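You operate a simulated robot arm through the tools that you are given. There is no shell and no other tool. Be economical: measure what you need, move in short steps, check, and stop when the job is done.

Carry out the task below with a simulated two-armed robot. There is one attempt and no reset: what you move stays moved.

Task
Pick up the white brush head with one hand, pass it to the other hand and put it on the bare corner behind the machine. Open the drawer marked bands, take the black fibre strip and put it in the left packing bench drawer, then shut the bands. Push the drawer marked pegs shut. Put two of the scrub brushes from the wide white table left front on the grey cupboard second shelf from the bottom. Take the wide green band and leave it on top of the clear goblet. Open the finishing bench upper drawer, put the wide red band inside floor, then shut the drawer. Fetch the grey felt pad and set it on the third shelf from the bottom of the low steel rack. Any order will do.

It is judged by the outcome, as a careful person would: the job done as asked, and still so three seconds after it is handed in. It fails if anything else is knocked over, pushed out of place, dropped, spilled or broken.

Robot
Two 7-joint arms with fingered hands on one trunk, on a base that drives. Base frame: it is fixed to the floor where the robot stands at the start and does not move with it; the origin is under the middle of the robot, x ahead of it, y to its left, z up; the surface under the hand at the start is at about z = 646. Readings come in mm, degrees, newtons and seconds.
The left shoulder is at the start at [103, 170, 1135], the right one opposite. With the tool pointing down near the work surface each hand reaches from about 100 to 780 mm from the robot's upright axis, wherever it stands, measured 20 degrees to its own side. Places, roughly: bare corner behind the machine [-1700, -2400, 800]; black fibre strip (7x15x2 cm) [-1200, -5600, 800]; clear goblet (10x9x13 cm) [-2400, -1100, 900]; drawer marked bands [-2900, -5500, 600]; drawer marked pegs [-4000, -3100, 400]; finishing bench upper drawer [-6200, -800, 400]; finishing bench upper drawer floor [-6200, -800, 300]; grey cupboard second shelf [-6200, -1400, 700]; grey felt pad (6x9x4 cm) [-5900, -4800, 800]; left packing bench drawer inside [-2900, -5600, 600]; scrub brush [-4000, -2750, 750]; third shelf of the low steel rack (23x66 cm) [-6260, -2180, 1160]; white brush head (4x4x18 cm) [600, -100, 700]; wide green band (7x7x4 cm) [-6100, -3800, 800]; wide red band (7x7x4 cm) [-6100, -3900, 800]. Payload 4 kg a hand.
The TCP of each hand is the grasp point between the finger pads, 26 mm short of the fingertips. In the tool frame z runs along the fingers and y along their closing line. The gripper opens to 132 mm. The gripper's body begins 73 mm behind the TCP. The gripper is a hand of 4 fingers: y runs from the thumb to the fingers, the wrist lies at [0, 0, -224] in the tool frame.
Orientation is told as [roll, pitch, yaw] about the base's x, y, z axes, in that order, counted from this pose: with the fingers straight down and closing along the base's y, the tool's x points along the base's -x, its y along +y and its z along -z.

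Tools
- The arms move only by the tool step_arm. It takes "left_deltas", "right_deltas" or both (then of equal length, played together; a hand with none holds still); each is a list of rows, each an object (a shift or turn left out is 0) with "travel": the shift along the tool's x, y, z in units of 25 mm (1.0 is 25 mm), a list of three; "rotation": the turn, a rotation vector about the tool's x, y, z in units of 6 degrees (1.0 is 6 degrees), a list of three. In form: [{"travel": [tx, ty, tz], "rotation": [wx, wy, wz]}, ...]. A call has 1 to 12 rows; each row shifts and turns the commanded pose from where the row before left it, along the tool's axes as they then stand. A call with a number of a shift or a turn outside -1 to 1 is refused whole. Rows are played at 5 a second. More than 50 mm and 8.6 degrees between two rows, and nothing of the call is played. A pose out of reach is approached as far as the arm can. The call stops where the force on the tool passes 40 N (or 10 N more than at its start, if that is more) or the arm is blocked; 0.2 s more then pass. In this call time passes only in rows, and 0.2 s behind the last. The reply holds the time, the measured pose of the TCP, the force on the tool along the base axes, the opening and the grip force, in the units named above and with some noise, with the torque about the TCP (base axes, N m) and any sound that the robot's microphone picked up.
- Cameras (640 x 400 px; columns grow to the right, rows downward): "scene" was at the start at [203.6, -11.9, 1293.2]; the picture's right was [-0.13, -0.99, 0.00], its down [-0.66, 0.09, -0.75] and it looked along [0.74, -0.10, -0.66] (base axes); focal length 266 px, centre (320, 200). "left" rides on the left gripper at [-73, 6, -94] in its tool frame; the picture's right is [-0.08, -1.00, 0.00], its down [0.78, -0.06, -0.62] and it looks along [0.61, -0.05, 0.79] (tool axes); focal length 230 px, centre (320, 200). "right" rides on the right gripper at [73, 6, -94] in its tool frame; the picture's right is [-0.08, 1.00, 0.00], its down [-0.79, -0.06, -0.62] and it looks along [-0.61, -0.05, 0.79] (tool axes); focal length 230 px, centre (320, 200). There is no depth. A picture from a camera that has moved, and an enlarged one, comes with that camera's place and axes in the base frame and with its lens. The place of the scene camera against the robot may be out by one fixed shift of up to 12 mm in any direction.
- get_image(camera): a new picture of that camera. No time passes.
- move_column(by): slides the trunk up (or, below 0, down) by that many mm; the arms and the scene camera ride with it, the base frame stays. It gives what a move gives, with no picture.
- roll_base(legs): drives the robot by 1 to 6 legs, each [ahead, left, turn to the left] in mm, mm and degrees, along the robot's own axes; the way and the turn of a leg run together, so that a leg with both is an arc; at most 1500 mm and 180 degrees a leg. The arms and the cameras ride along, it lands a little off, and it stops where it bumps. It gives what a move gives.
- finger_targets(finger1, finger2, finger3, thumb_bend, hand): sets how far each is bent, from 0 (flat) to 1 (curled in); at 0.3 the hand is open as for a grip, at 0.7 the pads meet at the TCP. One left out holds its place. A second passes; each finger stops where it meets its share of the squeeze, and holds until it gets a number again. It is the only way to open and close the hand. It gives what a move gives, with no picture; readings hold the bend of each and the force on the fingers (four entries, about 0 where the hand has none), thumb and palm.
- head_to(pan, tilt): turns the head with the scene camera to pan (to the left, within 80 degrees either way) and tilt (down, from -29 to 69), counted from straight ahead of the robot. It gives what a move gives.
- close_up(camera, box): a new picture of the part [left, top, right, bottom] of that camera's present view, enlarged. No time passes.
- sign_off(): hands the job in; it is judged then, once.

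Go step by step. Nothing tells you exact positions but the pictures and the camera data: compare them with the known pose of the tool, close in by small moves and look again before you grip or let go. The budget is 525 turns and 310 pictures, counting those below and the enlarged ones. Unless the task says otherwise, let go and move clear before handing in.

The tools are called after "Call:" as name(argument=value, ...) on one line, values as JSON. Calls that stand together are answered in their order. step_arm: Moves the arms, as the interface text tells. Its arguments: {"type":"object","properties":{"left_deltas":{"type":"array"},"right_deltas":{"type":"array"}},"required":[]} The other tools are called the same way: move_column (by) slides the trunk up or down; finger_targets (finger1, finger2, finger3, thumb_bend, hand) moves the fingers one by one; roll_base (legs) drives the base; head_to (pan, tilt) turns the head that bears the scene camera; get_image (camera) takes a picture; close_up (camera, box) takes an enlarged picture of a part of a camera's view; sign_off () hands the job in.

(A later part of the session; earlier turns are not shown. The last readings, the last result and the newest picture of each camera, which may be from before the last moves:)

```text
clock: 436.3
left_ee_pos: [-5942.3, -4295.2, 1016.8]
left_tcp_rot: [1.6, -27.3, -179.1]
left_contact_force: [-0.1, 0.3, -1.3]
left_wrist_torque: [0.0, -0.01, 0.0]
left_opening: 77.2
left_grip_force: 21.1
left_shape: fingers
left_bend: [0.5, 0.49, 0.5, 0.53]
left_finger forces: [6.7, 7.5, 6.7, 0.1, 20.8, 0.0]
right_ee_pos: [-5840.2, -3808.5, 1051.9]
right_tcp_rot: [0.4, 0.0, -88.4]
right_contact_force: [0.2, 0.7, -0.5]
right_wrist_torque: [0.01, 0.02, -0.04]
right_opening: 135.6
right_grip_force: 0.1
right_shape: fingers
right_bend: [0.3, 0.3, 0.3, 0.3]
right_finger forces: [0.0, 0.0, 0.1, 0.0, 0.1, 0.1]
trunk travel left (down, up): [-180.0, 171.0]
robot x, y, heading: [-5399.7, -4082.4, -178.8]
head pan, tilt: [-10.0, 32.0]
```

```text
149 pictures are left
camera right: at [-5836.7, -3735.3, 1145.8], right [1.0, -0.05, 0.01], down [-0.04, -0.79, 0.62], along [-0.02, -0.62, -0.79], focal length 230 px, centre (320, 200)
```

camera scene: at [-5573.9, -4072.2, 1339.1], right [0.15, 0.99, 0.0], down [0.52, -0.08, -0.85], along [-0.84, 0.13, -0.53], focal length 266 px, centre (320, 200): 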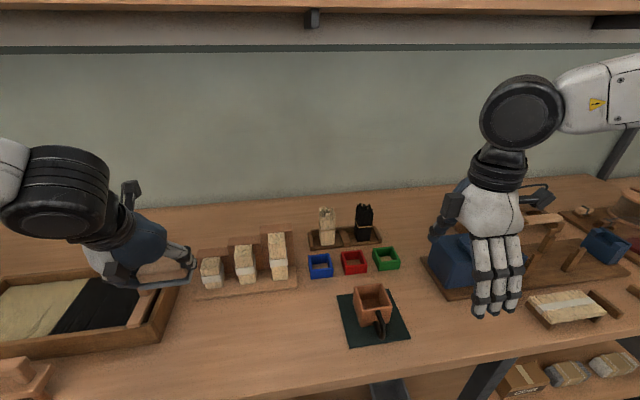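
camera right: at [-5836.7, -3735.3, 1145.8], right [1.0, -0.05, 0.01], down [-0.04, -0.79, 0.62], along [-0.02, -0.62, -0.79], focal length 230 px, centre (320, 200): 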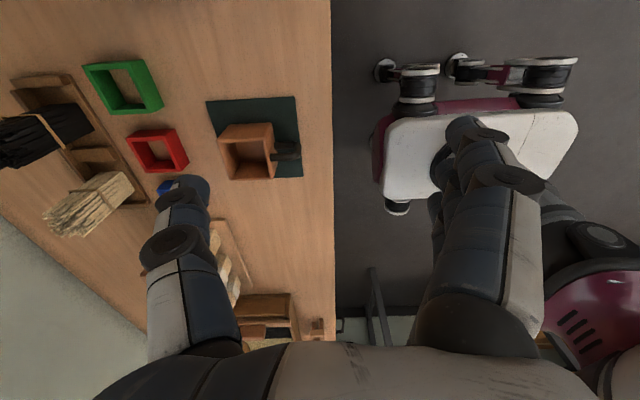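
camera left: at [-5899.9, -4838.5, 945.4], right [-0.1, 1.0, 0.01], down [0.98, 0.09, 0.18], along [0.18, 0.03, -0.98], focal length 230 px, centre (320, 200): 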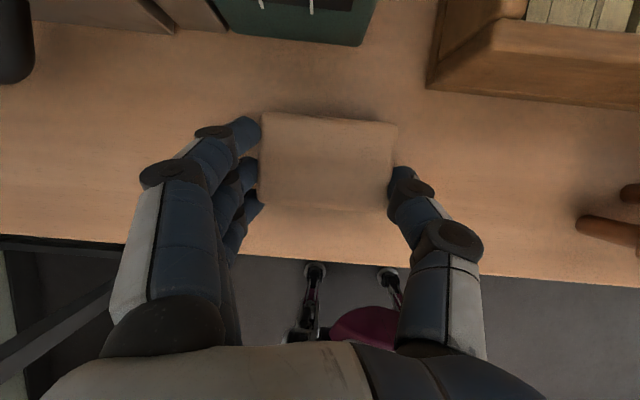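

Move the right hand over red.

Call:
step_arm(right_deltas=[{"travel": [-0.31, -0.95, 0]}, {"travel": [-0.31, -0.95, 0]}, {"travel": [-0.31, -0.95, 0]}, {"travel": [-0.31, -0.95, 0]}, {"travel": [-0.31, -0.95, 0]}, {"travel": [-0.31, -0.95, 0]}, {"travel": [-0.31, -0.95, 0]}, {"travel": [-0.31, -0.95, 0]}, {"travel": [-0.31, -0.95, 0]}, {"travel": [-0.31, -0.95, 0.5]}])

Call:
get_image(camera="right")

```text
clock: 438.5
left_ee_pos: [-5943.1, -4295.7, 1016.0]
left_tcp_rot: [1.5, -27.2, -179.0]
left_contact_force: [-0.2, 0.0, -1.6]
left_wrist_torque: [0.0, -0.04, 0.02]
left_opening: 77.0
left_grip_force: 20.6
left_shape: fingers
left_bend: [0.5, 0.49, 0.5, 0.53]
left_finger forces: [6.6, 7.6, 6.7, 0.0, 20.6, 0.0]
right_ee_pos: [-6075.4, -3892.4, 1037.0]
right_tcp_rot: [0.4, -0.1, -88.4]
right_contact_force: [-0.2, 0.2, -1.0]
right_wrist_torque: [0.06, -0.01, -0.01]
right_opening: 135.6
right_grip_force: 0.0
right_shape: fingers
right_bend: [0.3, 0.3, 0.3, 0.3]
right_finger forces: [0.0, 0.1, 0.0, 0.0, 0.0, 0.0]
trunk travel left (down, up): [-180.0, 171.0]
robot x, y, heading: [-5399.3, -4080.8, -179.0]
head pan, tilt: [-10.0, 32.0]
```

```text
148 pictures are left
camera right: at [-6072.8, -3819.7, 1130.9], right [1.0, -0.05, 0.01], down [-0.04, -0.79, 0.62], along [-0.02, -0.62, -0.79], focal length 230 px, centre (320, 200)
```

right: 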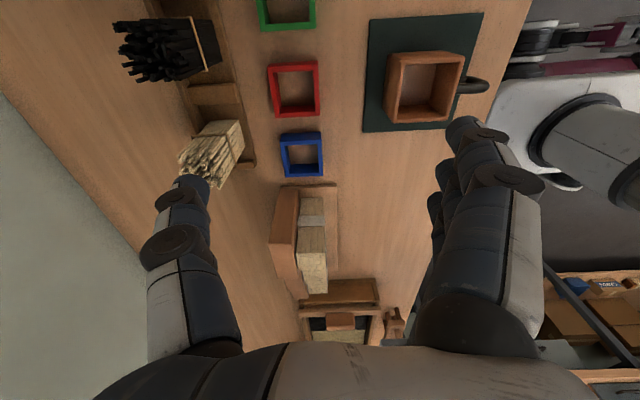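

Red centre ≈ [-6103,-3888]. Pre-close a bit to clear the bundles, then descend partway.

Call:
finger_targets(hand="right", finger1=0.42, finger2=0.42, finger3=0.42, thumb_bend=0.42)

Call:
step_arm(right_deltas=[{"travel": [0.2, -1, 0]}, {"travel": [0, 0, 1]}, {"travel": [0, 0, 1]}, {"travel": [0, 0, 1]}, {"travel": [0, 0, 1]}, {"travel": [0, 0, 1]}, {"travel": [0, 0, 0.8]}])

Call:
get_image(camera="right")

Call:
close_up(camera="scene", box=[280, 170, 440, 350])

```text
clock: 439.5
left_ee_pos: [-5942.5, -4295.4, 1017.0]
left_tcp_rot: [1.5, -27.2, -179.1]
left_contact_force: [0.0, -0.2, -0.7]
left_wrist_torque: [0.03, 0.01, 0.0]
left_opening: 77.5
left_grip_force: 20.7
left_shape: fingers
left_bend: [0.5, 0.49, 0.5, 0.53]
left_finger forces: [6.6, 7.6, 6.7, 0.0, 20.7, 0.0]
right_ee_pos: [-6075.1, -3892.6, 1037.7]
right_tcp_rot: [0.4, 0.0, -88.4]
right_contact_force: [0.4, 0.3, -0.6]
right_wrist_torque: [0.01, 0.02, -0.01]
right_opening: 98.0
right_grip_force: 0.1
right_shape: fingers
right_bend: [0.42, 0.42, 0.42, 0.42]
right_finger forces: [0.0, 0.1, 0.1, 0.0, 0.0, 0.1]
trunk travel left (down, up): [-180.0, 171.0]
robot x, y, heading: [-5400.8, -4087.5, -178.7]
head pan, tilt: [-10.0, 32.0]
```

```text
clock: 441.1
left_ee_pos: [-5942.7, -4295.2, 1015.8]
left_tcp_rot: [1.6, -27.3, -179.0]
left_contact_force: [-0.2, 0.7, -1.6]
left_wrist_torque: [0.0, 0.01, -0.04]
left_opening: 77.3
left_grip_force: 20.6
left_shape: fingers
left_bend: [0.5, 0.49, 0.5, 0.53]
left_finger forces: [6.7, 7.6, 6.8, 0.1, 20.8, 0.0]
right_ee_pos: [-6099.5, -3888.6, 890.7]
right_tcp_rot: [0.3, 0.1, -88.5]
right_contact_force: [0.5, 0.0, -0.2]
right_wrist_torque: [0.03, -0.04, -0.01]
right_opening: 98.0
right_grip_force: 0.1
right_shape: fingers
right_bend: [0.42, 0.42, 0.42, 0.42]
right_finger forces: [0.1, 0.1, 0.1, 0.0, 0.0, 0.1]
trunk travel left (down, up): [-180.0, 171.0]
robot x, y, heading: [-5396.6, -4084.9, -178.6]
head pan, tilt: [-10.0, 32.0]
```

```text
147 pictures are left
camera right: at [-6096.6, -3815.7, 986.1], right [1.0, -0.05, 0.01], down [-0.04, -0.79, 0.62], along [-0.03, -0.62, -0.79], focal length 230 px, centre (320, 200)
```

right: 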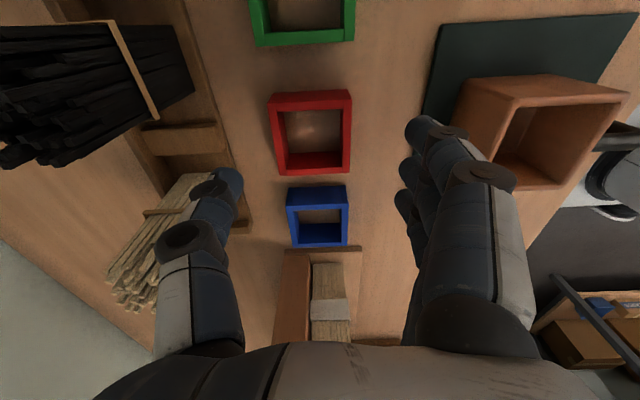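

```text
2.22 times, centred on (360, 260) of scene
camera zoom: at [-5573.6, -4072.2, 1339.1], right [0.15, 0.99, 0.0], down [0.52, -0.08, -0.85], along [-0.84, 0.13, -0.53], focal length 591 px, centre (231, 67)
```

zoom: 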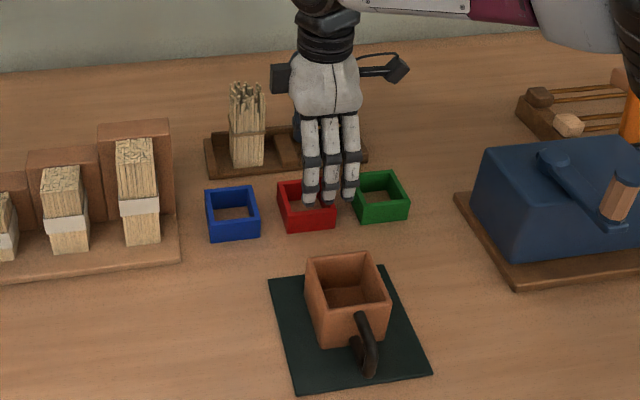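

Thumb gap behind the band is tight, so narrow the hand to ~84 mm opening and descend carefully.

Call:
finger_targets(hand="right", finger1=0.46, finger2=0.46, finger3=0.46, thumb_bend=0.46)

Call:
step_arm(right_deltas=[{"travel": [0.15, -0.2, 0.6]}, {"travel": [0, 0, 0.8]}, {"travel": [0, 0, 0.8]}, {"travel": [0, 0, 0.5]}])

Call:
get_image(camera="right")

Call:
close_up(camera="scene", box=[300, 200, 420, 290])

```text
clock: 442.1
left_ee_pos: [-5943.1, -4294.8, 1016.2]
left_tcp_rot: [1.6, -27.3, -179.0]
left_contact_force: [-0.5, 0.1, -1.4]
left_wrist_torque: [-0.01, -0.01, -0.02]
left_opening: 77.0
left_grip_force: 21.1
left_shape: fingers
left_bend: [0.5, 0.49, 0.5, 0.53]
left_finger forces: [6.6, 7.5, 6.7, 0.1, 20.7, 0.1]
right_ee_pos: [-6099.1, -3889.2, 892.7]
right_tcp_rot: [0.4, 0.0, -88.4]
right_contact_force: [0.2, 0.3, 0.3]
right_wrist_torque: [0.01, 0.02, -0.04]
right_opening: 84.6
right_grip_force: 0.1
right_shape: fingers
right_bend: [0.46, 0.46, 0.46, 0.46]
right_finger forces: [0.0, 0.1, 0.1, 0.0, 0.1, 0.0]
trunk travel left (down, up): [-180.0, 171.0]
robot x, y, heading: [-5402.2, -4084.3, -178.9]
head pan, tilt: [-10.0, 32.0]
```

```text
clock: 443.1
left_ee_pos: [-5942.1, -4293.8, 1016.5]
left_tcp_rot: [1.6, -27.3, -179.1]
left_contact_force: [0.2, 0.8, -0.9]
left_wrist_torque: [-0.01, -0.05, 0.0]
left_opening: 77.2
left_grip_force: 20.7
left_shape: fingers
left_bend: [0.5, 0.49, 0.5, 0.53]
left_finger forces: [6.5, 7.6, 6.8, 0.0, 20.7, 0.0]
right_ee_pos: [-6103.3, -3885.3, 825.6]
right_tcp_rot: [0.4, 0.0, -88.5]
right_contact_force: [0.4, -0.3, -0.1]
right_wrist_torque: [0.0, 0.02, 0.04]
right_opening: 84.6
right_grip_force: 0.2
right_shape: fingers
right_bend: [0.46, 0.46, 0.46, 0.46]
right_finger forces: [0.0, 0.1, 0.0, 0.1, 0.0, 0.1]
trunk travel left (down, up): [-180.0, 171.0]
robot x, y, heading: [-5398.7, -4081.2, -179.1]
head pan, tilt: [-10.0, 32.0]
```

```text
145 pictures are left
camera right: at [-6100.7, -3812.2, 918.8], right [1.0, -0.05, 0.01], down [-0.04, -0.79, 0.62], along [-0.03, -0.61, -0.79], focal length 230 px, centre (320, 200)
```

right: 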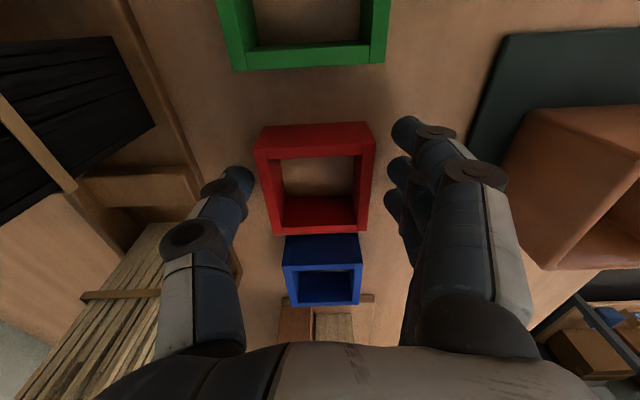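

```text
4.44 times, centred on (360, 245) of scene
camera zoom: at [-5573.4, -4072.2, 1339.2], right [0.15, 0.99, 0.0], down [0.52, -0.08, -0.85], along [-0.84, 0.13, -0.53], focal length 1182 px, centre (142, 0)
```

zoom: 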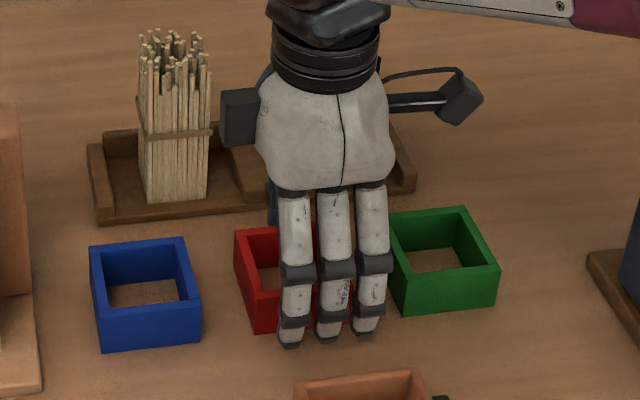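

Good. Lower 9 mm and close on the red band.

Call:
step_arm(right_deltas=[{"travel": [0, 0, 0.35]}])

Call:
finger_targets(hand="right", finger1=0.62, finger2=0.62, finger3=0.62, thumb_bend=0.62)

Call:
get_image(camera="right")

```text
clock: 443.5
left_ee_pos: [-5942.8, -4295.1, 1017.9]
left_tcp_rot: [1.6, -27.3, -179.0]
left_contact_force: [0.6, -0.4, 0.1]
left_wrist_torque: [0.01, 0.01, 0.0]
left_opening: 77.4
left_grip_force: 20.9
left_shape: fingers
left_bend: [0.5, 0.49, 0.5, 0.53]
left_finger forces: [6.5, 7.6, 6.7, 0.0, 20.8, 0.0]
right_ee_pos: [-6102.8, -3884.6, 816.4]
right_tcp_rot: [0.4, 0.0, -88.4]
right_contact_force: [-0.3, -0.3, 0.8]
right_wrist_torque: [0.02, 0.01, 0.04]
right_opening: 84.6
right_grip_force: 0.1
right_shape: fingers
right_bend: [0.46, 0.46, 0.46, 0.46]
right_finger forces: [0.0, 0.0, 0.1, 0.0, 0.1, 0.0]
trunk travel left (down, up): [-180.0, 171.0]
robot x, y, heading: [-5399.1, -4084.8, -178.8]
head pan, tilt: [-10.0, 32.0]
```

```text
clock: 444.5
left_ee_pos: [-5941.9, -4293.8, 1017.0]
left_tcp_rot: [1.7, -27.3, -179.2]
left_contact_force: [-0.3, 0.0, -0.4]
left_wrist_torque: [0.0, -0.02, 0.03]
left_opening: 77.0
left_grip_force: 20.2
left_shape: fingers
left_bend: [0.5, 0.49, 0.5, 0.53]
left_finger forces: [6.5, 7.6, 6.7, 0.0, 20.6, 0.1]
right_ee_pos: [-6104.7, -3884.8, 816.6]
right_tcp_rot: [0.5, 0.0, -88.3]
right_contact_force: [-0.1, 0.1, 0.7]
right_wrist_torque: [0.0, 0.0, 0.0]
right_opening: 55.0
right_grip_force: 16.0
right_shape: fingers
right_bend: [0.59, 0.54, 0.55, 0.56]
right_finger forces: [5.0, 6.0, 6.0, 0.0, 14.3, 0.1]
trunk travel left (down, up): [-180.0, 171.0]
robot x, y, heading: [-5398.6, -4084.1, -178.8]
head pan, tilt: [-10.0, 32.0]
```

```text
143 pictures are left
camera right: at [-6100.7, -3811.9, 910.6], right [1.0, -0.05, 0.01], down [-0.04, -0.79, 0.62], along [-0.03, -0.62, -0.79], focal length 230 px, centre (320, 200)
```

right: 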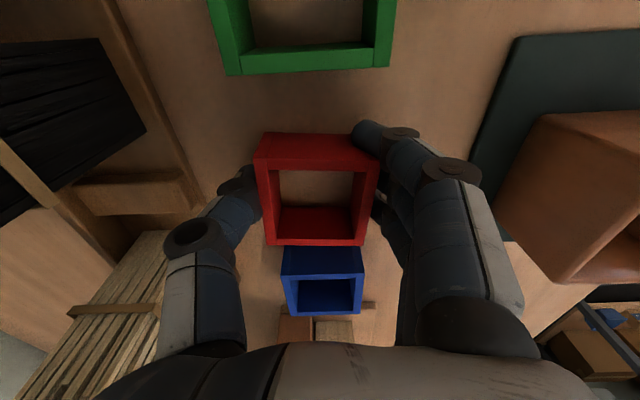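

Gripped. Lift straight up and retract.

Call:
step_arm(right_deltas=[{"travel": [0, 0, -0.4]}, {"travel": [0, 0, -0.8]}, {"travel": [0, 0, -1]}, {"travel": [0, 0, -1]}, {"travel": [0, 0, -1]}, {"travel": [0, 0, -1]}, {"travel": [0, 0, -1]}, {"travel": [0, 0, -1]}, {"travel": [0, 0, -1]}, {"travel": [0, 1, 0]}, {"travel": [0, 1, 0]}, {"travel": [0, 1, 0]}])

Call:
get_image(camera="right")

Call:
get_image(camera="scene")

```text
clock: 447.1
left_ee_pos: [-5942.0, -4294.7, 1017.3]
left_tcp_rot: [1.5, -27.3, -179.1]
left_contact_force: [0.3, -0.1, -0.2]
left_wrist_torque: [-0.01, 0.0, 0.04]
left_opening: 77.5
left_grip_force: 20.3
left_shape: fingers
left_bend: [0.5, 0.49, 0.5, 0.53]
left_finger forces: [6.4, 7.6, 6.7, 0.1, 20.8, 0.0]
right_ee_pos: [-6031.4, -3882.4, 1022.3]
right_tcp_rot: [0.3, 0.1, -88.4]
right_contact_force: [0.1, -0.2, 0.4]
right_wrist_torque: [0.01, 0.03, 0.02]
right_opening: 55.1
right_grip_force: 15.0
right_shape: fingers
right_bend: [0.59, 0.54, 0.55, 0.56]
right_finger forces: [4.1, 6.2, 5.7, 0.1, 14.1, 0.0]
trunk travel left (down, up): [-180.0, 171.0]
robot x, y, heading: [-5399.3, -4083.1, -178.8]
head pan, tilt: [-10.0, 32.0]
```

```text
142 pictures are left
camera right: at [-6026.3, -3809.7, 1116.2], right [1.0, -0.05, 0.01], down [-0.04, -0.79, 0.62], along [-0.03, -0.62, -0.79], focal length 230 px, centre (320, 200)
```

right: 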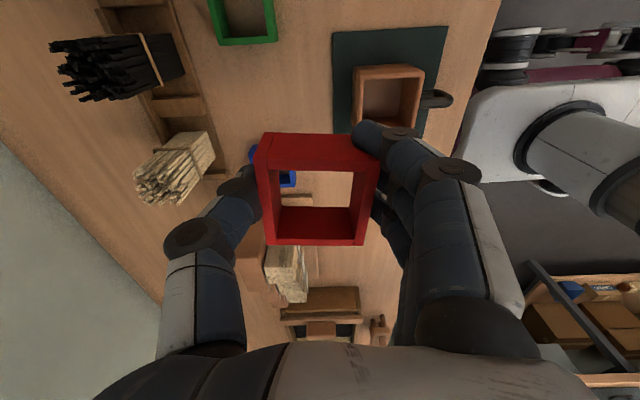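

```text
141 pictures are left
camera scene: at [-5572.7, -4071.8, 1339.3], right [0.15, 0.99, 0.0], down [0.52, -0.08, -0.85], along [-0.84, 0.13, -0.53], focal length 266 px, centre (320, 200)
```

scene: 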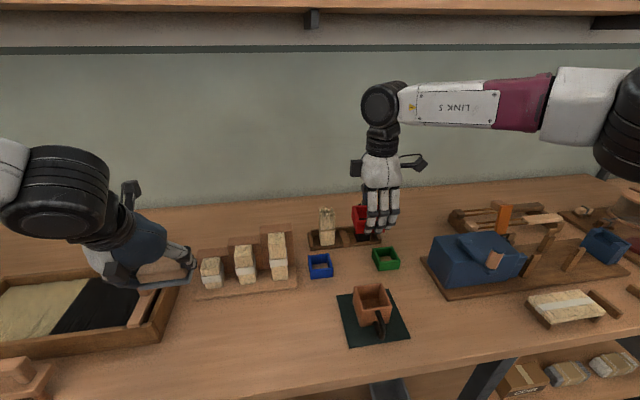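

Red band held. Back off, retract the right hand, and drive to the steel rack.

Call:
roll_base(legs=[[-380, 0, 0]])

Call:
step_arm(right_deltas=[{"travel": [0.3, 1, 0]}, {"travel": [0.3, 1, 0]}, {"travel": [0.3, 1, 0]}, {"travel": [0.3, 1, 0]}, {"travel": [0.3, 1, 0]}, {"travel": [0, 1, 0]}, {"travel": [0, 1, 0]}, {"travel": [0, 1, 0]}, {"travel": [0, 1, 0]}, {"travel": [0, 1, 0]}])

Call:
roll_base(legs=[[0, -1500, 0], [0, -780, 0]])

Call:
move_column(by=140)

Call:
head_to(pan=10, tilt=15)

Call:
get_image(camera="scene")

```text
clock: 449.5
left_ee_pos: [-5565.3, -4289.1, 1016.0]
left_tcp_rot: [1.6, -27.4, -179.0]
left_contact_force: [0.3, -0.1, -1.2]
left_wrist_torque: [0.04, 0.03, 0.02]
left_opening: 77.0
left_grip_force: 20.7
left_shape: fingers
left_bend: [0.5, 0.49, 0.5, 0.53]
left_finger forces: [6.5, 7.5, 6.7, 0.0, 20.6, 0.0]
right_ee_pos: [-5654.9, -3876.1, 1021.8]
right_tcp_rot: [0.3, 0.0, -88.4]
right_contact_force: [-0.4, -0.3, 0.4]
right_wrist_torque: [0.0, -0.04, -0.01]
right_opening: 55.0
right_grip_force: 15.7
right_shape: fingers
right_bend: [0.59, 0.54, 0.55, 0.56]
right_finger forces: [4.0, 6.3, 5.7, 0.1, 14.1, 0.0]
trunk travel left (down, up): [-180.0, 171.0]
robot x, y, heading: [-5023.6, -4075.6, -178.6]
head pan, tilt: [-10.0, 32.0]
```

```text
clock: 451.7
left_ee_pos: [-5566.1, -4288.0, 1017.1]
left_tcp_rot: [1.6, -27.4, -179.0]
left_contact_force: [-0.2, -0.8, -0.4]
left_wrist_torque: [-0.01, -0.01, 0.0]
left_opening: 77.1
left_grip_force: 20.8
left_shape: fingers
left_bend: [0.5, 0.49, 0.5, 0.53]
left_finger forces: [6.4, 7.6, 6.7, 0.0, 20.7, 0.0]
right_ee_pos: [-5405.1, -3831.1, 1023.0]
right_tcp_rot: [0.4, 0.0, -88.5]
right_contact_force: [0.2, 1.0, -0.5]
right_wrist_torque: [-0.02, 0.01, 0.0]
right_opening: 55.0
right_grip_force: 14.7
right_shape: fingers
right_bend: [0.59, 0.54, 0.55, 0.56]
right_finger forces: [3.8, 6.5, 5.4, 0.0, 14.0, 0.1]
trunk travel left (down, up): [-180.0, 171.0]
robot x, y, heading: [-5023.0, -4075.4, -178.9]
head pan, tilt: [-10.0, 32.0]
```

```text
clock: 471.8
left_ee_pos: [-5615.5, -2007.0, 1016.3]
left_tcp_rot: [1.5, -27.3, -179.2]
left_contact_force: [0.3, 0.5, -1.2]
left_wrist_torque: [-0.02, -0.04, 0.01]
left_opening: 76.9
left_grip_force: 21.2
left_shape: fingers
left_bend: [0.5, 0.49, 0.5, 0.53]
left_finger forces: [6.3, 7.6, 6.7, 0.0, 20.5, 0.0]
right_ee_pos: [-5454.3, -1550.8, 1022.9]
right_tcp_rot: [0.4, -0.1, -88.5]
right_contact_force: [0.6, -0.3, 0.7]
right_wrist_torque: [-0.02, 0.0, 0.01]
right_opening: 54.8
right_grip_force: 15.0
right_shape: fingers
right_bend: [0.59, 0.54, 0.55, 0.56]
right_finger forces: [3.7, 6.5, 5.4, 0.0, 13.8, 0.1]
trunk travel left (down, up): [-180.0, 171.0]
robot x, y, heading: [-5072.4, -1797.9, -179.0]
head pan, tilt: [-10.0, 32.0]
```

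```text
clock: 473.5
left_ee_pos: [-5614.9, -2007.3, 1156.4]
left_tcp_rot: [1.6, -27.2, -179.2]
left_contact_force: [-0.2, 0.2, -1.9]
left_wrist_torque: [0.0, -0.02, -0.03]
left_opening: 77.3
left_grip_force: 19.9
left_shape: fingers
left_bend: [0.5, 0.49, 0.5, 0.53]
left_finger forces: [6.2, 7.5, 6.9, 0.1, 20.4, 0.1]
right_ee_pos: [-5453.5, -1552.5, 1162.6]
right_tcp_rot: [0.4, 0.0, -88.6]
right_contact_force: [-1.0, -0.9, 0.3]
right_wrist_torque: [0.01, -0.02, -0.01]
right_opening: 54.8
right_grip_force: 15.0
right_shape: fingers
right_bend: [0.59, 0.54, 0.55, 0.56]
right_finger forces: [3.6, 6.5, 5.4, 0.0, 13.9, 0.0]
trunk travel left (down, up): [-320.0, 31.0]
robot x, y, heading: [-5072.6, -1796.8, -179.0]
head pan, tilt: [-10.0, 32.0]
```

```text
clock: 474.3
left_ee_pos: [-5614.5, -2007.3, 1156.5]
left_tcp_rot: [1.6, -27.2, -179.2]
left_contact_force: [-0.5, -1.2, -0.1]
left_wrist_torque: [-0.01, -0.02, 0.01]
left_opening: 77.1
left_grip_force: 20.3
left_shape: fingers
left_bend: [0.5, 0.49, 0.5, 0.53]
left_finger forces: [6.3, 7.6, 6.9, 0.0, 20.5, 0.0]
right_ee_pos: [-5453.2, -1550.7, 1162.3]
right_tcp_rot: [0.4, 0.0, -88.5]
right_contact_force: [0.5, -0.3, 0.5]
right_wrist_torque: [0.01, 0.0, 0.0]
right_opening: 54.7
right_grip_force: 14.3
right_shape: fingers
right_bend: [0.59, 0.54, 0.55, 0.56]
right_finger forces: [3.5, 6.4, 5.4, 0.0, 13.9, 0.0]
trunk travel left (down, up): [-320.0, 31.0]
robot x, y, heading: [-5072.7, -1791.1, -179.1]
head pan, tilt: [10.0, 15.0]
```

```text
140 pictures are left
camera scene: at [-5198.6, -1816.5, 1509.2], right [-0.19, 0.98, 0.0], down [0.25, 0.05, -0.97], along [-0.95, -0.18, -0.26], focal length 266 px, centre (320, 200)
```

scene: 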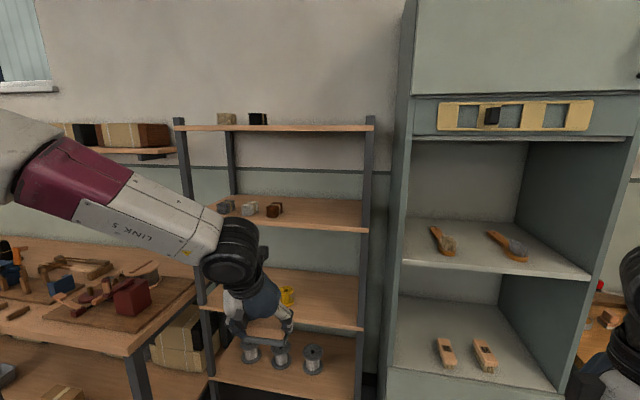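

Third shelf has three blocks on the left; its right part is free around y≈-1980. Raise the hand and drive closer.

Call:
step_arm(left_deltas=[{"travel": [-0.45, 0, -0.89]}, {"travel": [-0.45, 0, -0.89]}, {"travel": [-0.45, 0, -0.89]}, {"travel": [-0.45, 0, -0.89]}])

Call:
roll_base(legs=[[340, -25, 0]])

Call:
head_to(pan=15, tilt=25)

Call:
get_image(camera="scene")

Call:
get_image(camera="left")

```text
clock: 475.3
left_ee_pos: [-5613.4, -2006.1, 1255.3]
left_tcp_rot: [1.5, -27.3, -179.2]
left_contact_force: [1.0, -0.1, -1.0]
left_wrist_torque: [0.01, -0.01, -0.03]
left_opening: 77.1
left_grip_force: 20.7
left_shape: fingers
left_bend: [0.5, 0.49, 0.5, 0.53]
left_finger forces: [6.2, 7.5, 7.0, 0.0, 20.4, 0.0]
right_ee_pos: [-5452.7, -1551.5, 1162.3]
right_tcp_rot: [0.4, 0.0, -88.6]
right_contact_force: [-0.2, 1.1, -0.2]
right_wrist_torque: [-0.02, -0.01, 0.03]
right_opening: 54.8
right_grip_force: 14.7
right_shape: fingers
right_bend: [0.59, 0.54, 0.55, 0.56]
right_finger forces: [3.7, 6.5, 5.4, 0.0, 13.9, 0.0]
trunk travel left (down, up): [-320.0, 31.0]
robot x, y, heading: [-5073.6, -1794.8, -179.0]
head pan, tilt: [10.0, 15.0]
```

```text
clock: 477.5
left_ee_pos: [-5957.9, -1985.2, 1256.9]
left_tcp_rot: [1.6, -27.3, -179.1]
left_contact_force: [0.3, -0.1, -1.3]
left_wrist_torque: [0.0, -0.04, -0.02]
left_opening: 77.1
left_grip_force: 20.8
left_shape: fingers
left_bend: [0.5, 0.49, 0.5, 0.53]
left_finger forces: [6.1, 7.6, 6.9, 0.0, 20.4, 0.0]
right_ee_pos: [-5797.7, -1533.4, 1162.7]
right_tcp_rot: [0.3, 0.0, -88.6]
right_contact_force: [0.0, 0.1, -1.3]
right_wrist_torque: [-0.01, -0.01, 0.02]
right_opening: 54.9
right_grip_force: 14.8
right_shape: fingers
right_bend: [0.59, 0.54, 0.55, 0.56]
right_finger forces: [3.6, 6.5, 5.4, 0.1, 13.9, 0.0]
trunk travel left (down, up): [-320.0, 31.0]
robot x, y, heading: [-5411.0, -1777.8, -179.0]
head pan, tilt: [10.0, 15.0]
```

```text
clock: 478.3
left_ee_pos: [-5956.8, -1987.5, 1256.9]
left_tcp_rot: [1.6, -27.4, -179.1]
left_contact_force: [0.2, -0.7, -0.3]
left_wrist_torque: [0.02, -0.04, 0.03]
left_opening: 77.0
left_grip_force: 20.6
left_shape: fingers
left_bend: [0.5, 0.49, 0.5, 0.53]
left_finger forces: [6.3, 7.6, 7.0, 0.1, 20.5, 0.1]
right_ee_pos: [-5797.2, -1532.5, 1163.1]
right_tcp_rot: [0.4, 0.0, -88.5]
right_contact_force: [-0.1, -0.6, -0.2]
right_wrist_torque: [0.01, 0.0, 0.01]
right_opening: 54.9
right_grip_force: 14.8
right_shape: fingers
right_bend: [0.59, 0.54, 0.55, 0.56]
right_finger forces: [3.7, 6.5, 5.5, 0.1, 13.8, 0.0]
trunk travel left (down, up): [-320.0, 31.0]
robot x, y, heading: [-5414.5, -1777.2, -179.2]
head pan, tilt: [15.0, 25.0]
```

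```text
139 pictures are left
camera scene: at [-5538.1, -1805.3, 1493.1], right [-0.28, 0.96, 0.0], down [0.41, 0.12, -0.91], along [-0.87, -0.25, -0.42], focal length 266 px, centre (320, 200)
```

scene: 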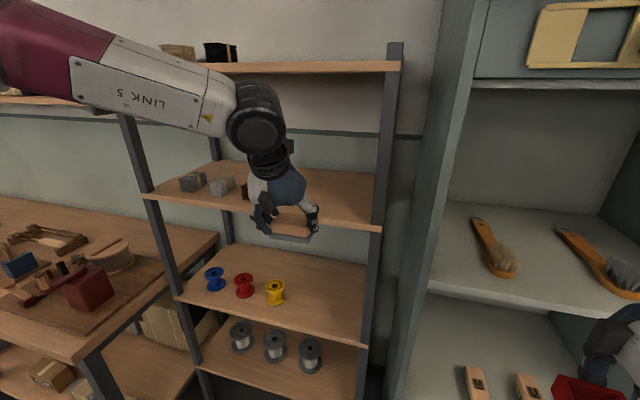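

```text
138 pictures are left
camera left: at [-5977.9, -1989.9, 1373.3], right [-0.1, 1.0, 0.01], down [0.98, 0.09, 0.19], along [0.18, 0.03, -0.98], focal length 230 px, centre (320, 200)
```

left: 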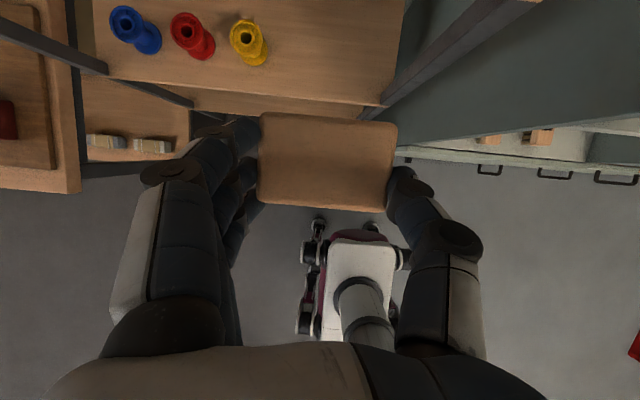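

The shelf's front edge triangulates to x≈-6145, z≈1145. Drive in so the pad comes over the shelf.

Call:
roll_base(legs=[[170, 0, 0]])

Call:
get_image(camera="left")

Call:
get_image(camera="scene")

```text
clock: 479.7
left_ee_pos: [-6125.9, -1989.5, 1255.9]
left_tcp_rot: [1.6, -27.2, -179.1]
left_contact_force: [0.0, 0.2, -1.1]
left_wrist_torque: [-0.01, -0.05, 0.02]
left_opening: 77.2
left_grip_force: 20.4
left_shape: fingers
left_bend: [0.5, 0.49, 0.5, 0.53]
left_finger forces: [6.2, 7.7, 7.0, 0.0, 20.4, 0.1]
right_ee_pos: [-5964.2, -1534.9, 1162.7]
right_tcp_rot: [0.4, 0.0, -88.4]
right_contact_force: [-0.8, -0.2, 0.3]
right_wrist_torque: [-0.02, -0.01, -0.04]
right_opening: 54.8
right_grip_force: 14.9
right_shape: fingers
right_bend: [0.59, 0.54, 0.55, 0.56]
right_finger forces: [3.6, 6.4, 5.3, 0.1, 13.8, 0.1]
trunk travel left (down, up): [-320.0, 31.0]
robot x, y, heading: [-5581.9, -1781.3, -179.1]
head pan, tilt: [15.0, 25.0]
```

```text
137 pictures are left
camera left: at [-6146.9, -1993.1, 1372.9], right [-0.1, 1.0, 0.01], down [0.98, 0.09, 0.19], along [0.18, 0.03, -0.98], focal length 230 px, centre (320, 200)
```

left: 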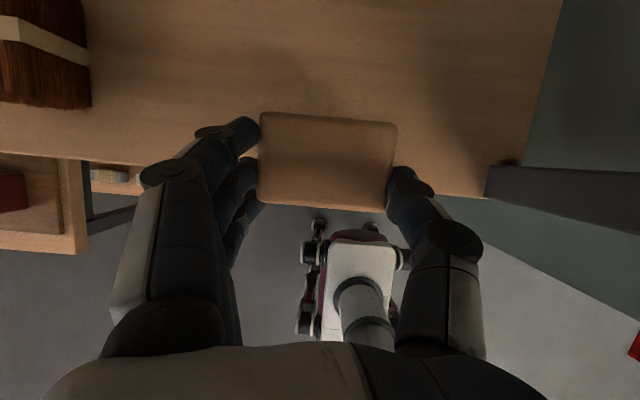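

```text
136 pictures are left
camera scene: at [-5707.3, -1808.5, 1493.0], right [-0.28, 0.96, 0.0], down [0.41, 0.12, -0.91], along [-0.87, -0.25, -0.42], focal length 266 px, centre (320, 200)
```

scene: 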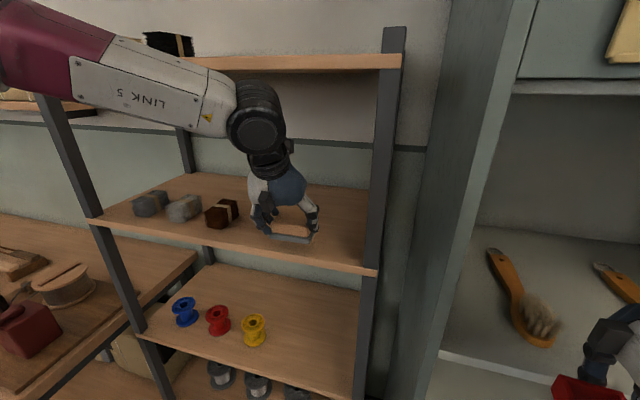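

Move forward 38 mm and lower toward the shelf.

Call:
step_arm(left_deltas=[{"travel": [-0.68, 0, 0.34]}, {"travel": [-0.68, 0, 0.34]}, {"travel": [0.34, 0, 0.67]}, {"travel": [0.34, 0, 0.67]}])

Call:
get_image(camera="left")

Call:
get_image(camera="scene")

```text
clock: 480.7
left_ee_pos: [-6164.4, -1992.2, 1218.8]
left_tcp_rot: [1.6, -27.4, -179.1]
left_contact_force: [-0.2, -0.6, 0.9]
left_wrist_torque: [-0.09, -0.05, -0.01]
left_opening: 76.9
left_grip_force: 21.6
left_shape: fingers
left_bend: [0.5, 0.49, 0.5, 0.53]
left_finger forces: [6.4, 7.5, 8.1, 0.1, 20.5, 0.0]
right_ee_pos: [-5963.7, -1535.7, 1162.5]
right_tcp_rot: [0.4, 0.1, -88.5]
right_contact_force: [0.7, -0.3, -0.1]
right_wrist_torque: [0.01, 0.01, 0.0]
right_opening: 54.5
right_grip_force: 14.9
right_shape: fingers
right_bend: [0.59, 0.54, 0.55, 0.56]
right_finger forces: [3.6, 6.4, 5.4, 0.1, 13.9, 0.0]
trunk travel left (down, up): [-320.0, 31.0]
robot x, y, heading: [-5578.6, -1784.0, -178.8]
head pan, tilt: [15.0, 25.0]
```

```text
135 pictures are left
camera left: at [-6184.6, -1994.9, 1336.1], right [-0.1, 1.0, 0.01], down [0.98, 0.09, 0.18], along [0.18, 0.03, -0.98], focal length 230 px, centre (320, 200)
```

left: 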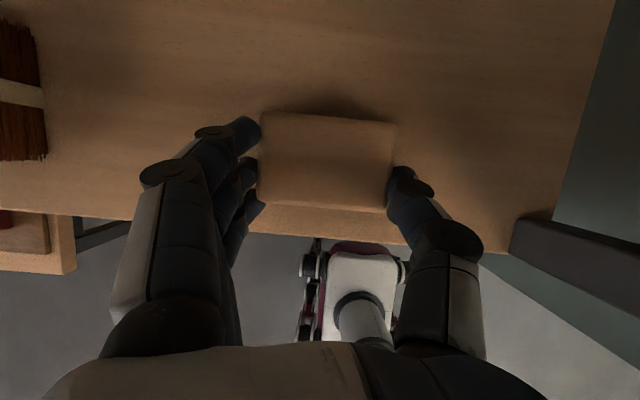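

```text
134 pictures are left
camera scene: at [-5706.4, -1808.4, 1493.0], right [-0.28, 0.96, 0.0], down [0.41, 0.12, -0.91], along [-0.87, -0.25, -0.42], focal length 266 px, centre (320, 200)
```

scene: 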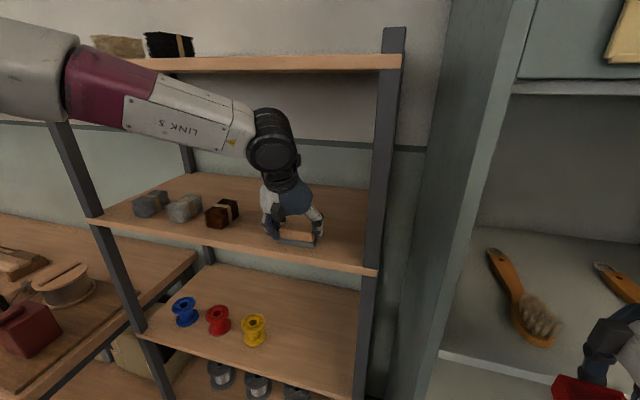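

Nearly in contact, pad fully over the shelf. Lower a few mm more.

Call:
step_arm(left_deltas=[{"travel": [0.08, 0, 0.16]}])

Call:
step_arm(left_deltas=[{"travel": [0.06, 0, 0.12]}])

```text
clock: 481.1
left_ee_pos: [-6162.7, -1991.0, 1218.4]
left_tcp_rot: [1.6, -27.7, -179.2]
left_contact_force: [-0.6, -0.4, 19.6]
left_wrist_torque: [-0.82, 0.05, 0.0]
left_opening: 77.1
left_grip_force: 26.5
left_shape: fingers
left_bend: [0.5, 0.49, 0.51, 0.53]
left_finger forces: [9.0, 7.6, 14.8, 0.1, 21.1, 0.0]
right_ee_pos: [-5963.4, -1535.2, 1163.9]
right_tcp_rot: [0.3, 0.0, -88.5]
right_contact_force: [0.0, 0.0, 0.3]
right_wrist_torque: [-0.01, 0.0, 0.0]
right_opening: 55.0
right_grip_force: 14.7
right_shape: fingers
right_bend: [0.59, 0.54, 0.55, 0.56]
right_finger forces: [3.5, 6.6, 5.3, 0.0, 13.9, 0.1]
trunk travel left (down, up): [-320.0, 31.0]
robot x, y, heading: [-5580.7, -1780.5, -178.9]
head pan, tilt: [15.0, 25.0]
```

```text
clock: 481.7
left_ee_pos: [-6163.7, -1990.7, 1217.3]
left_tcp_rot: [1.5, -28.2, -179.1]
left_contact_force: [4.2, -0.2, 15.9]
left_wrist_torque: [-0.68, -0.14, 0.16]
left_opening: 77.2
left_grip_force: 26.3
left_shape: fingers
left_bend: [0.49, 0.49, 0.52, 0.54]
left_finger forces: [8.0, 7.8, 15.0, 0.0, 21.6, 0.1]
right_ee_pos: [-5963.8, -1535.6, 1163.6]
right_tcp_rot: [0.3, 0.0, -88.3]
right_contact_force: [-0.3, -0.7, -0.7]
right_wrist_torque: [0.03, 0.0, 0.02]
right_opening: 54.7
right_grip_force: 14.9
right_shape: fingers
right_bend: [0.59, 0.54, 0.55, 0.56]
right_finger forces: [3.6, 6.6, 5.4, 0.0, 13.9, 0.0]
trunk travel left (down, up): [-320.0, 31.0]
robot x, y, heading: [-5584.2, -1782.5, -178.9]
head pan, tilt: [15.0, 25.0]
stopped in row 1 (left hand): the force on the tool passed its limit at 42 N (the readings are from after the stop); the commanded pose is now the measured one
```

Contact. Open and withdraw along the hand axis.

Call:
finger_targets(hand="left", finger1=0.36, finger2=0.36, finger3=0.36, thumb_bend=0.36)

Call:
step_arm(left_deltas=[{"travel": [0, 0, -0.6]}, {"travel": [0, 0, -1]}, {"travel": [0.6, 0, -0.8]}, {"travel": [0.89, 0, -0.45]}, {"travel": [0.89, 0, -0.45]}, {"travel": [0.89, 0, -0.45]}, {"travel": [0.89, 0, -0.45]}])

Call:
roll_base(legs=[[-300, 0, 0]])

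Call:
get_image(camera="scene")

```text
clock: 482.7
left_ee_pos: [-6164.9, -1990.9, 1215.5]
left_tcp_rot: [1.5, -27.9, -179.1]
left_contact_force: [-0.2, 0.0, -0.2]
left_wrist_torque: [0.05, 0.02, 0.02]
left_opening: 116.1
left_grip_force: 0.0
left_shape: fingers
left_bend: [0.36, 0.36, 0.36, 0.36]
left_finger forces: [0.0, 0.0, 0.0, 0.1, 0.1, 0.0]
right_ee_pos: [-5964.2, -1535.7, 1162.9]
right_tcp_rot: [0.4, 0.0, -88.5]
right_contact_force: [-0.1, -0.5, -0.3]
right_wrist_torque: [0.02, -0.02, -0.03]
right_opening: 54.6
right_grip_force: 15.3
right_shape: fingers
right_bend: [0.59, 0.54, 0.55, 0.56]
right_finger forces: [3.5, 6.5, 5.5, 0.0, 14.0, 0.1]
trunk travel left (down, up): [-320.0, 31.0]
robot x, y, heading: [-5581.7, -1780.0, -178.7]
head pan, tilt: [15.0, 25.0]
```

```text
clock: 484.3
left_ee_pos: [-6024.1, -1986.9, 1259.4]
left_tcp_rot: [1.5, -27.9, -179.1]
left_contact_force: [0.6, 0.6, 0.1]
left_wrist_torque: [0.01, 0.04, -0.01]
left_opening: 116.5
left_grip_force: 0.1
left_shape: fingers
left_bend: [0.36, 0.36, 0.36, 0.36]
left_finger forces: [0.0, 0.0, 0.0, 0.1, 0.0, 0.0]
right_ee_pos: [-5963.7, -1536.9, 1162.4]
right_tcp_rot: [0.4, 0.0, -88.4]
right_contact_force: [0.7, -0.7, 0.0]
right_wrist_torque: [0.03, 0.01, -0.02]
right_opening: 54.6
right_grip_force: 14.8
right_shape: fingers
right_bend: [0.59, 0.54, 0.55, 0.56]
right_finger forces: [3.7, 6.5, 5.4, 0.0, 13.9, 0.0]
trunk travel left (down, up): [-320.0, 31.0]
robot x, y, heading: [-5579.4, -1784.4, -179.2]
head pan, tilt: [15.0, 25.0]
```

```text
clock: 486.3
left_ee_pos: [-5725.3, -1981.2, 1259.1]
left_tcp_rot: [1.5, -27.9, -179.2]
left_contact_force: [1.0, 0.2, -0.2]
left_wrist_torque: [-0.04, 0.03, 0.0]
left_opening: 116.3
left_grip_force: 0.0
left_shape: fingers
left_bend: [0.36, 0.36, 0.36, 0.36]
left_finger forces: [0.0, 0.0, 0.0, 0.1, 0.0, 0.1]
right_ee_pos: [-5665.5, -1530.2, 1162.6]
right_tcp_rot: [0.4, 0.0, -88.5]
right_contact_force: [-0.3, -0.1, 0.4]
right_wrist_torque: [0.02, 0.0, 0.02]
right_opening: 55.1
right_grip_force: 14.9
right_shape: fingers
right_bend: [0.59, 0.54, 0.55, 0.56]
right_finger forces: [3.6, 6.5, 5.4, 0.0, 13.9, 0.0]
trunk travel left (down, up): [-320.0, 31.0]
robot x, y, heading: [-5287.7, -1775.6, -178.8]
head pan, tilt: [15.0, 25.0]
```

```text
133 pictures are left
camera scene: at [-5407.6, -1802.9, 1493.1], right [-0.28, 0.96, 0.0], down [0.41, 0.12, -0.91], along [-0.87, -0.25, -0.42], focal length 266 px, centre (320, 200)
```

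scene: 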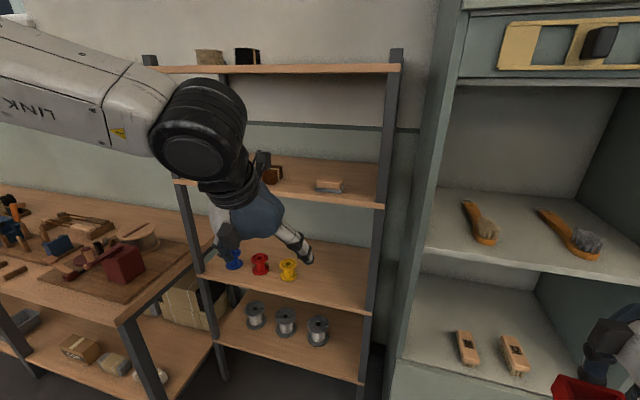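

Pad placed on the third shelf. Now drive to the finishing bench and look at the drawers.

Call:
roll_base(legs=[[-150, 0, 0], [0, -950, 0]])

Call:
move_column(by=-140)

Call:
head_to(pan=0, tilt=35)

Call:
get_image(camera="scene")

```text
clock: 496.1
left_ee_pos: [-5594.5, -1013.4, 1260.2]
left_tcp_rot: [1.6, -27.9, -179.4]
left_contact_force: [-0.1, -0.3, -0.1]
left_wrist_torque: [0.02, 0.03, 0.01]
left_opening: 116.1
left_grip_force: 0.1
left_shape: fingers
left_bend: [0.36, 0.36, 0.36, 0.36]
left_finger forces: [0.0, 0.1, 0.0, 0.0, 0.0, 0.0]
right_ee_pos: [-5532.0, -563.2, 1161.7]
right_tcp_rot: [0.5, 0.1, -88.8]
right_contact_force: [1.0, 1.0, 0.4]
right_wrist_torque: [0.02, 0.03, 0.01]
right_opening: 55.1
right_grip_force: 14.3
right_shape: fingers
right_bend: [0.59, 0.54, 0.55, 0.56]
right_finger forces: [3.7, 6.5, 5.4, 0.1, 13.9, 0.0]
trunk travel left (down, up): [-320.0, 31.0]
robot x, y, heading: [-5147.6, -812.4, -179.4]
head pan, tilt: [15.0, 25.0]
```

```text
clock: 497.8
left_ee_pos: [-5593.3, -1012.7, 1119.6]
left_tcp_rot: [1.5, -27.9, -179.3]
left_contact_force: [0.3, 0.0, -0.6]
left_wrist_torque: [-0.01, 0.03, 0.0]
left_opening: 116.3
left_grip_force: 0.0
left_shape: fingers
left_bend: [0.36, 0.36, 0.36, 0.36]
left_finger forces: [0.0, 0.0, 0.0, 0.0, 0.0, 0.0]
right_ee_pos: [-5530.5, -564.1, 1023.3]
right_tcp_rot: [0.3, 0.0, -88.7]
right_contact_force: [0.3, 0.0, -0.5]
right_wrist_torque: [0.0, 0.02, -0.02]
right_opening: 54.5
right_grip_force: 14.3
right_shape: fingers
right_bend: [0.59, 0.54, 0.55, 0.56]
right_finger forces: [3.7, 6.4, 5.4, 0.1, 13.7, 0.0]
trunk travel left (down, up): [-180.0, 171.0]
robot x, y, heading: [-5147.4, -813.8, -179.1]
head pan, tilt: [15.0, 25.0]
```

```text
clock: 498.5
left_ee_pos: [-5592.5, -1013.4, 1119.2]
left_tcp_rot: [1.5, -27.9, -179.3]
left_contact_force: [-0.3, -0.5, -0.4]
left_wrist_torque: [0.0, 0.03, 0.02]
left_opening: 116.2
left_grip_force: 0.2
left_shape: fingers
left_bend: [0.36, 0.36, 0.36, 0.36]
left_finger forces: [0.0, 0.0, 0.0, 0.0, 0.0, 0.1]
right_ee_pos: [-5532.2, -562.4, 1022.5]
right_tcp_rot: [0.4, 0.0, -88.8]
right_contact_force: [1.2, -0.1, -0.4]
right_wrist_torque: [0.04, 0.04, 0.04]
right_opening: 54.7
right_grip_force: 14.7
right_shape: fingers
right_bend: [0.59, 0.54, 0.55, 0.56]
right_finger forces: [3.5, 6.5, 5.4, 0.0, 13.8, 0.0]
trunk travel left (down, up): [-180.0, 171.0]
robot x, y, heading: [-5148.4, -809.1, -179.5]
head pan, tilt: [0.0, 35.0]
```

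```text
132 pictures are left
camera scene: at [-5324.1, -813.7, 1334.6], right [-0.02, 1.0, 0.0], down [0.57, 0.01, -0.82], along [-0.82, -0.01, -0.57], focal length 266 px, centre (320, 200)
```

scene: 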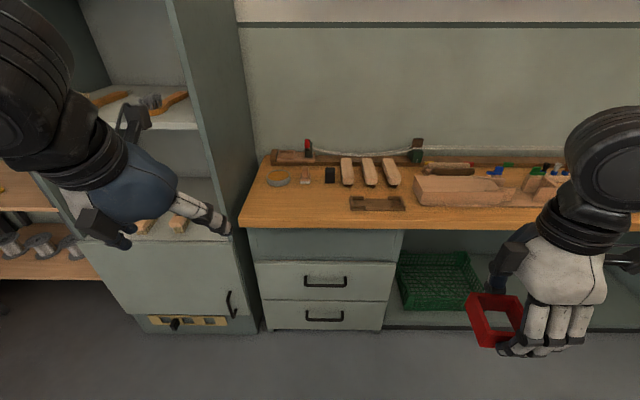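

I see the upper drawer handle at about [-6045,-800,415]. Re-orient the left hand: untilt, yaw -90, then tilt 45° forward (fingers far, thumb near).

Call:
step_arm(left_deltas=[{"rotation": [0, 0.95, 0]}, {"rotation": [0, 0.95, 0]}, {"rotation": [0, 0.95, 0]}, {"rotation": [0, 0.95, 0]}, {"rotation": [0, 0.85, 0]}, {"rotation": [0, 0, 1]}, {"rotation": [0, 0, 1]}, {"rotation": [0, 0, 1]}, {"rotation": [0, 0, 1]}, {"rotation": [0, 0, 1]}, {"rotation": [0, 0, 1]}, {"rotation": [0, 0, 1]}])

Call:
step_arm(left_deltas=[{"rotation": [0, 0, 1]}, {"rotation": [0, 0, 1]}, {"rotation": [0, 0, 1]}, {"rotation": [0, 0, 1]}, {"rotation": [0, 0, 1]}, {"rotation": [0, 0, 1]}, {"rotation": [0, 0, 1]}, {"rotation": [0, 0, 1]}, {"travel": [0, 0, 1]}, {"travel": [0, 0, 1]}, {"travel": [0, 0, 1]}, {"travel": [0, 0, 1]}])

Call:
step_arm(left_deltas=[{"rotation": [-1, 0, 0]}, {"rotation": [-1, 0, 0]}, {"rotation": [-1, 0, 0]}, {"rotation": [-1, 0, 0]}, {"rotation": [-1, 0, 0]}, {"rotation": [-1, 0, 0]}, {"rotation": [-1, 0, 0]}, {"rotation": [-0.5, 0, 0]}])

Call:
get_image(camera="scene")

```text
clock: 501.1
left_ee_pos: [-5594.1, -1013.2, 1118.9]
left_tcp_rot: [1.0, 0.9, 139.2]
left_contact_force: [-0.1, 0.8, -0.2]
left_wrist_torque: [0.01, 0.03, -0.05]
left_opening: 116.3
left_grip_force: 0.0
left_shape: fingers
left_bend: [0.36, 0.36, 0.36, 0.36]
left_finger forces: [0.1, 0.0, 0.1, 0.1, 0.0, 0.0]
right_ee_pos: [-5532.4, -562.8, 1022.9]
right_tcp_rot: [0.4, 0.0, -88.7]
right_contact_force: [-0.3, 0.1, -0.4]
right_wrist_torque: [-0.01, -0.04, -0.01]
right_opening: 54.6
right_grip_force: 15.2
right_shape: fingers
right_bend: [0.59, 0.54, 0.55, 0.56]
right_finger forces: [3.5, 6.5, 5.5, 0.1, 13.8, 0.1]
trunk travel left (down, up): [-180.0, 171.0]
robot x, y, heading: [-5151.1, -812.8, -179.2]
head pan, tilt: [0.0, 35.0]
```

```text
clock: 503.7
left_ee_pos: [-5594.3, -1017.5, 1018.2]
left_tcp_rot: [0.0, 1.3, 91.3]
left_contact_force: [0.9, 0.3, -0.2]
left_wrist_torque: [-0.03, 0.0, 0.01]
left_opening: 116.5
left_grip_force: 0.0
left_shape: fingers
left_bend: [0.36, 0.36, 0.36, 0.36]
left_finger forces: [0.0, 0.0, 0.1, 0.0, 0.0, 0.1]
right_ee_pos: [-5531.8, -563.2, 1023.0]
right_tcp_rot: [0.4, 0.0, -88.8]
right_contact_force: [0.1, -0.2, 0.3]
right_wrist_torque: [0.01, 0.01, -0.02]
right_opening: 54.7
right_grip_force: 15.0
right_shape: fingers
right_bend: [0.59, 0.54, 0.55, 0.56]
right_finger forces: [3.4, 6.4, 5.5, 0.1, 13.7, 0.0]
trunk travel left (down, up): [-180.0, 171.0]
robot x, y, heading: [-5149.1, -809.7, -179.2]
head pan, tilt: [0.0, 35.0]
```

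```text
clock: 505.5
left_ee_pos: [-5646.8, -1003.7, 1025.8]
left_tcp_rot: [45.0, 1.4, 91.3]
left_contact_force: [-0.2, 0.6, 0.3]
left_wrist_torque: [0.0, 0.03, 0.01]
left_opening: 116.6
left_grip_force: 0.1
left_shape: fingers
left_bend: [0.36, 0.36, 0.36, 0.36]
left_finger forces: [0.0, 0.1, 0.0, 0.0, 0.1, 0.0]
left hand out of reach, approached as far as the arm can: row 5, 6, 7, 8
right_ee_pos: [-5530.9, -562.5, 1021.7]
right_tcp_rot: [0.4, 0.1, -88.7]
right_contact_force: [-0.7, -0.5, -0.4]
right_wrist_torque: [-0.03, 0.01, 0.0]
right_opening: 55.0
right_grip_force: 14.5
right_shape: fingers
right_bend: [0.59, 0.54, 0.55, 0.56]
right_finger forces: [3.5, 6.5, 5.4, 0.1, 13.9, 0.0]
trunk travel left (down, up): [-180.0, 171.0]
robot x, y, heading: [-5148.1, -807.8, -179.3]
head pan, tilt: [0.0, 35.0]
```

```text
131 pictures are left
camera scene: at [-5324.2, -813.6, 1334.5], right [-0.01, 1.0, 0.0], down [0.57, 0.01, -0.82], along [-0.82, -0.01, -0.57], focal length 266 px, centre (320, 200)
```

scene: 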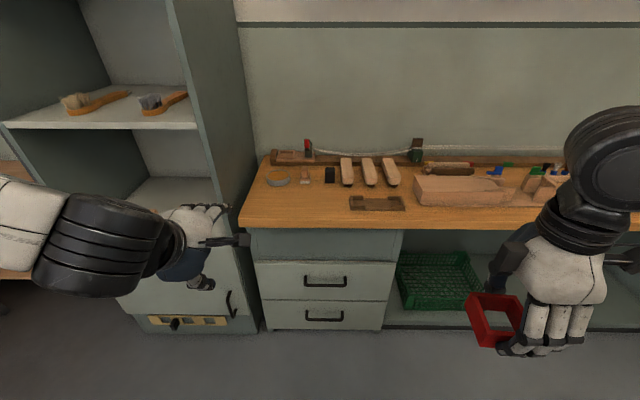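

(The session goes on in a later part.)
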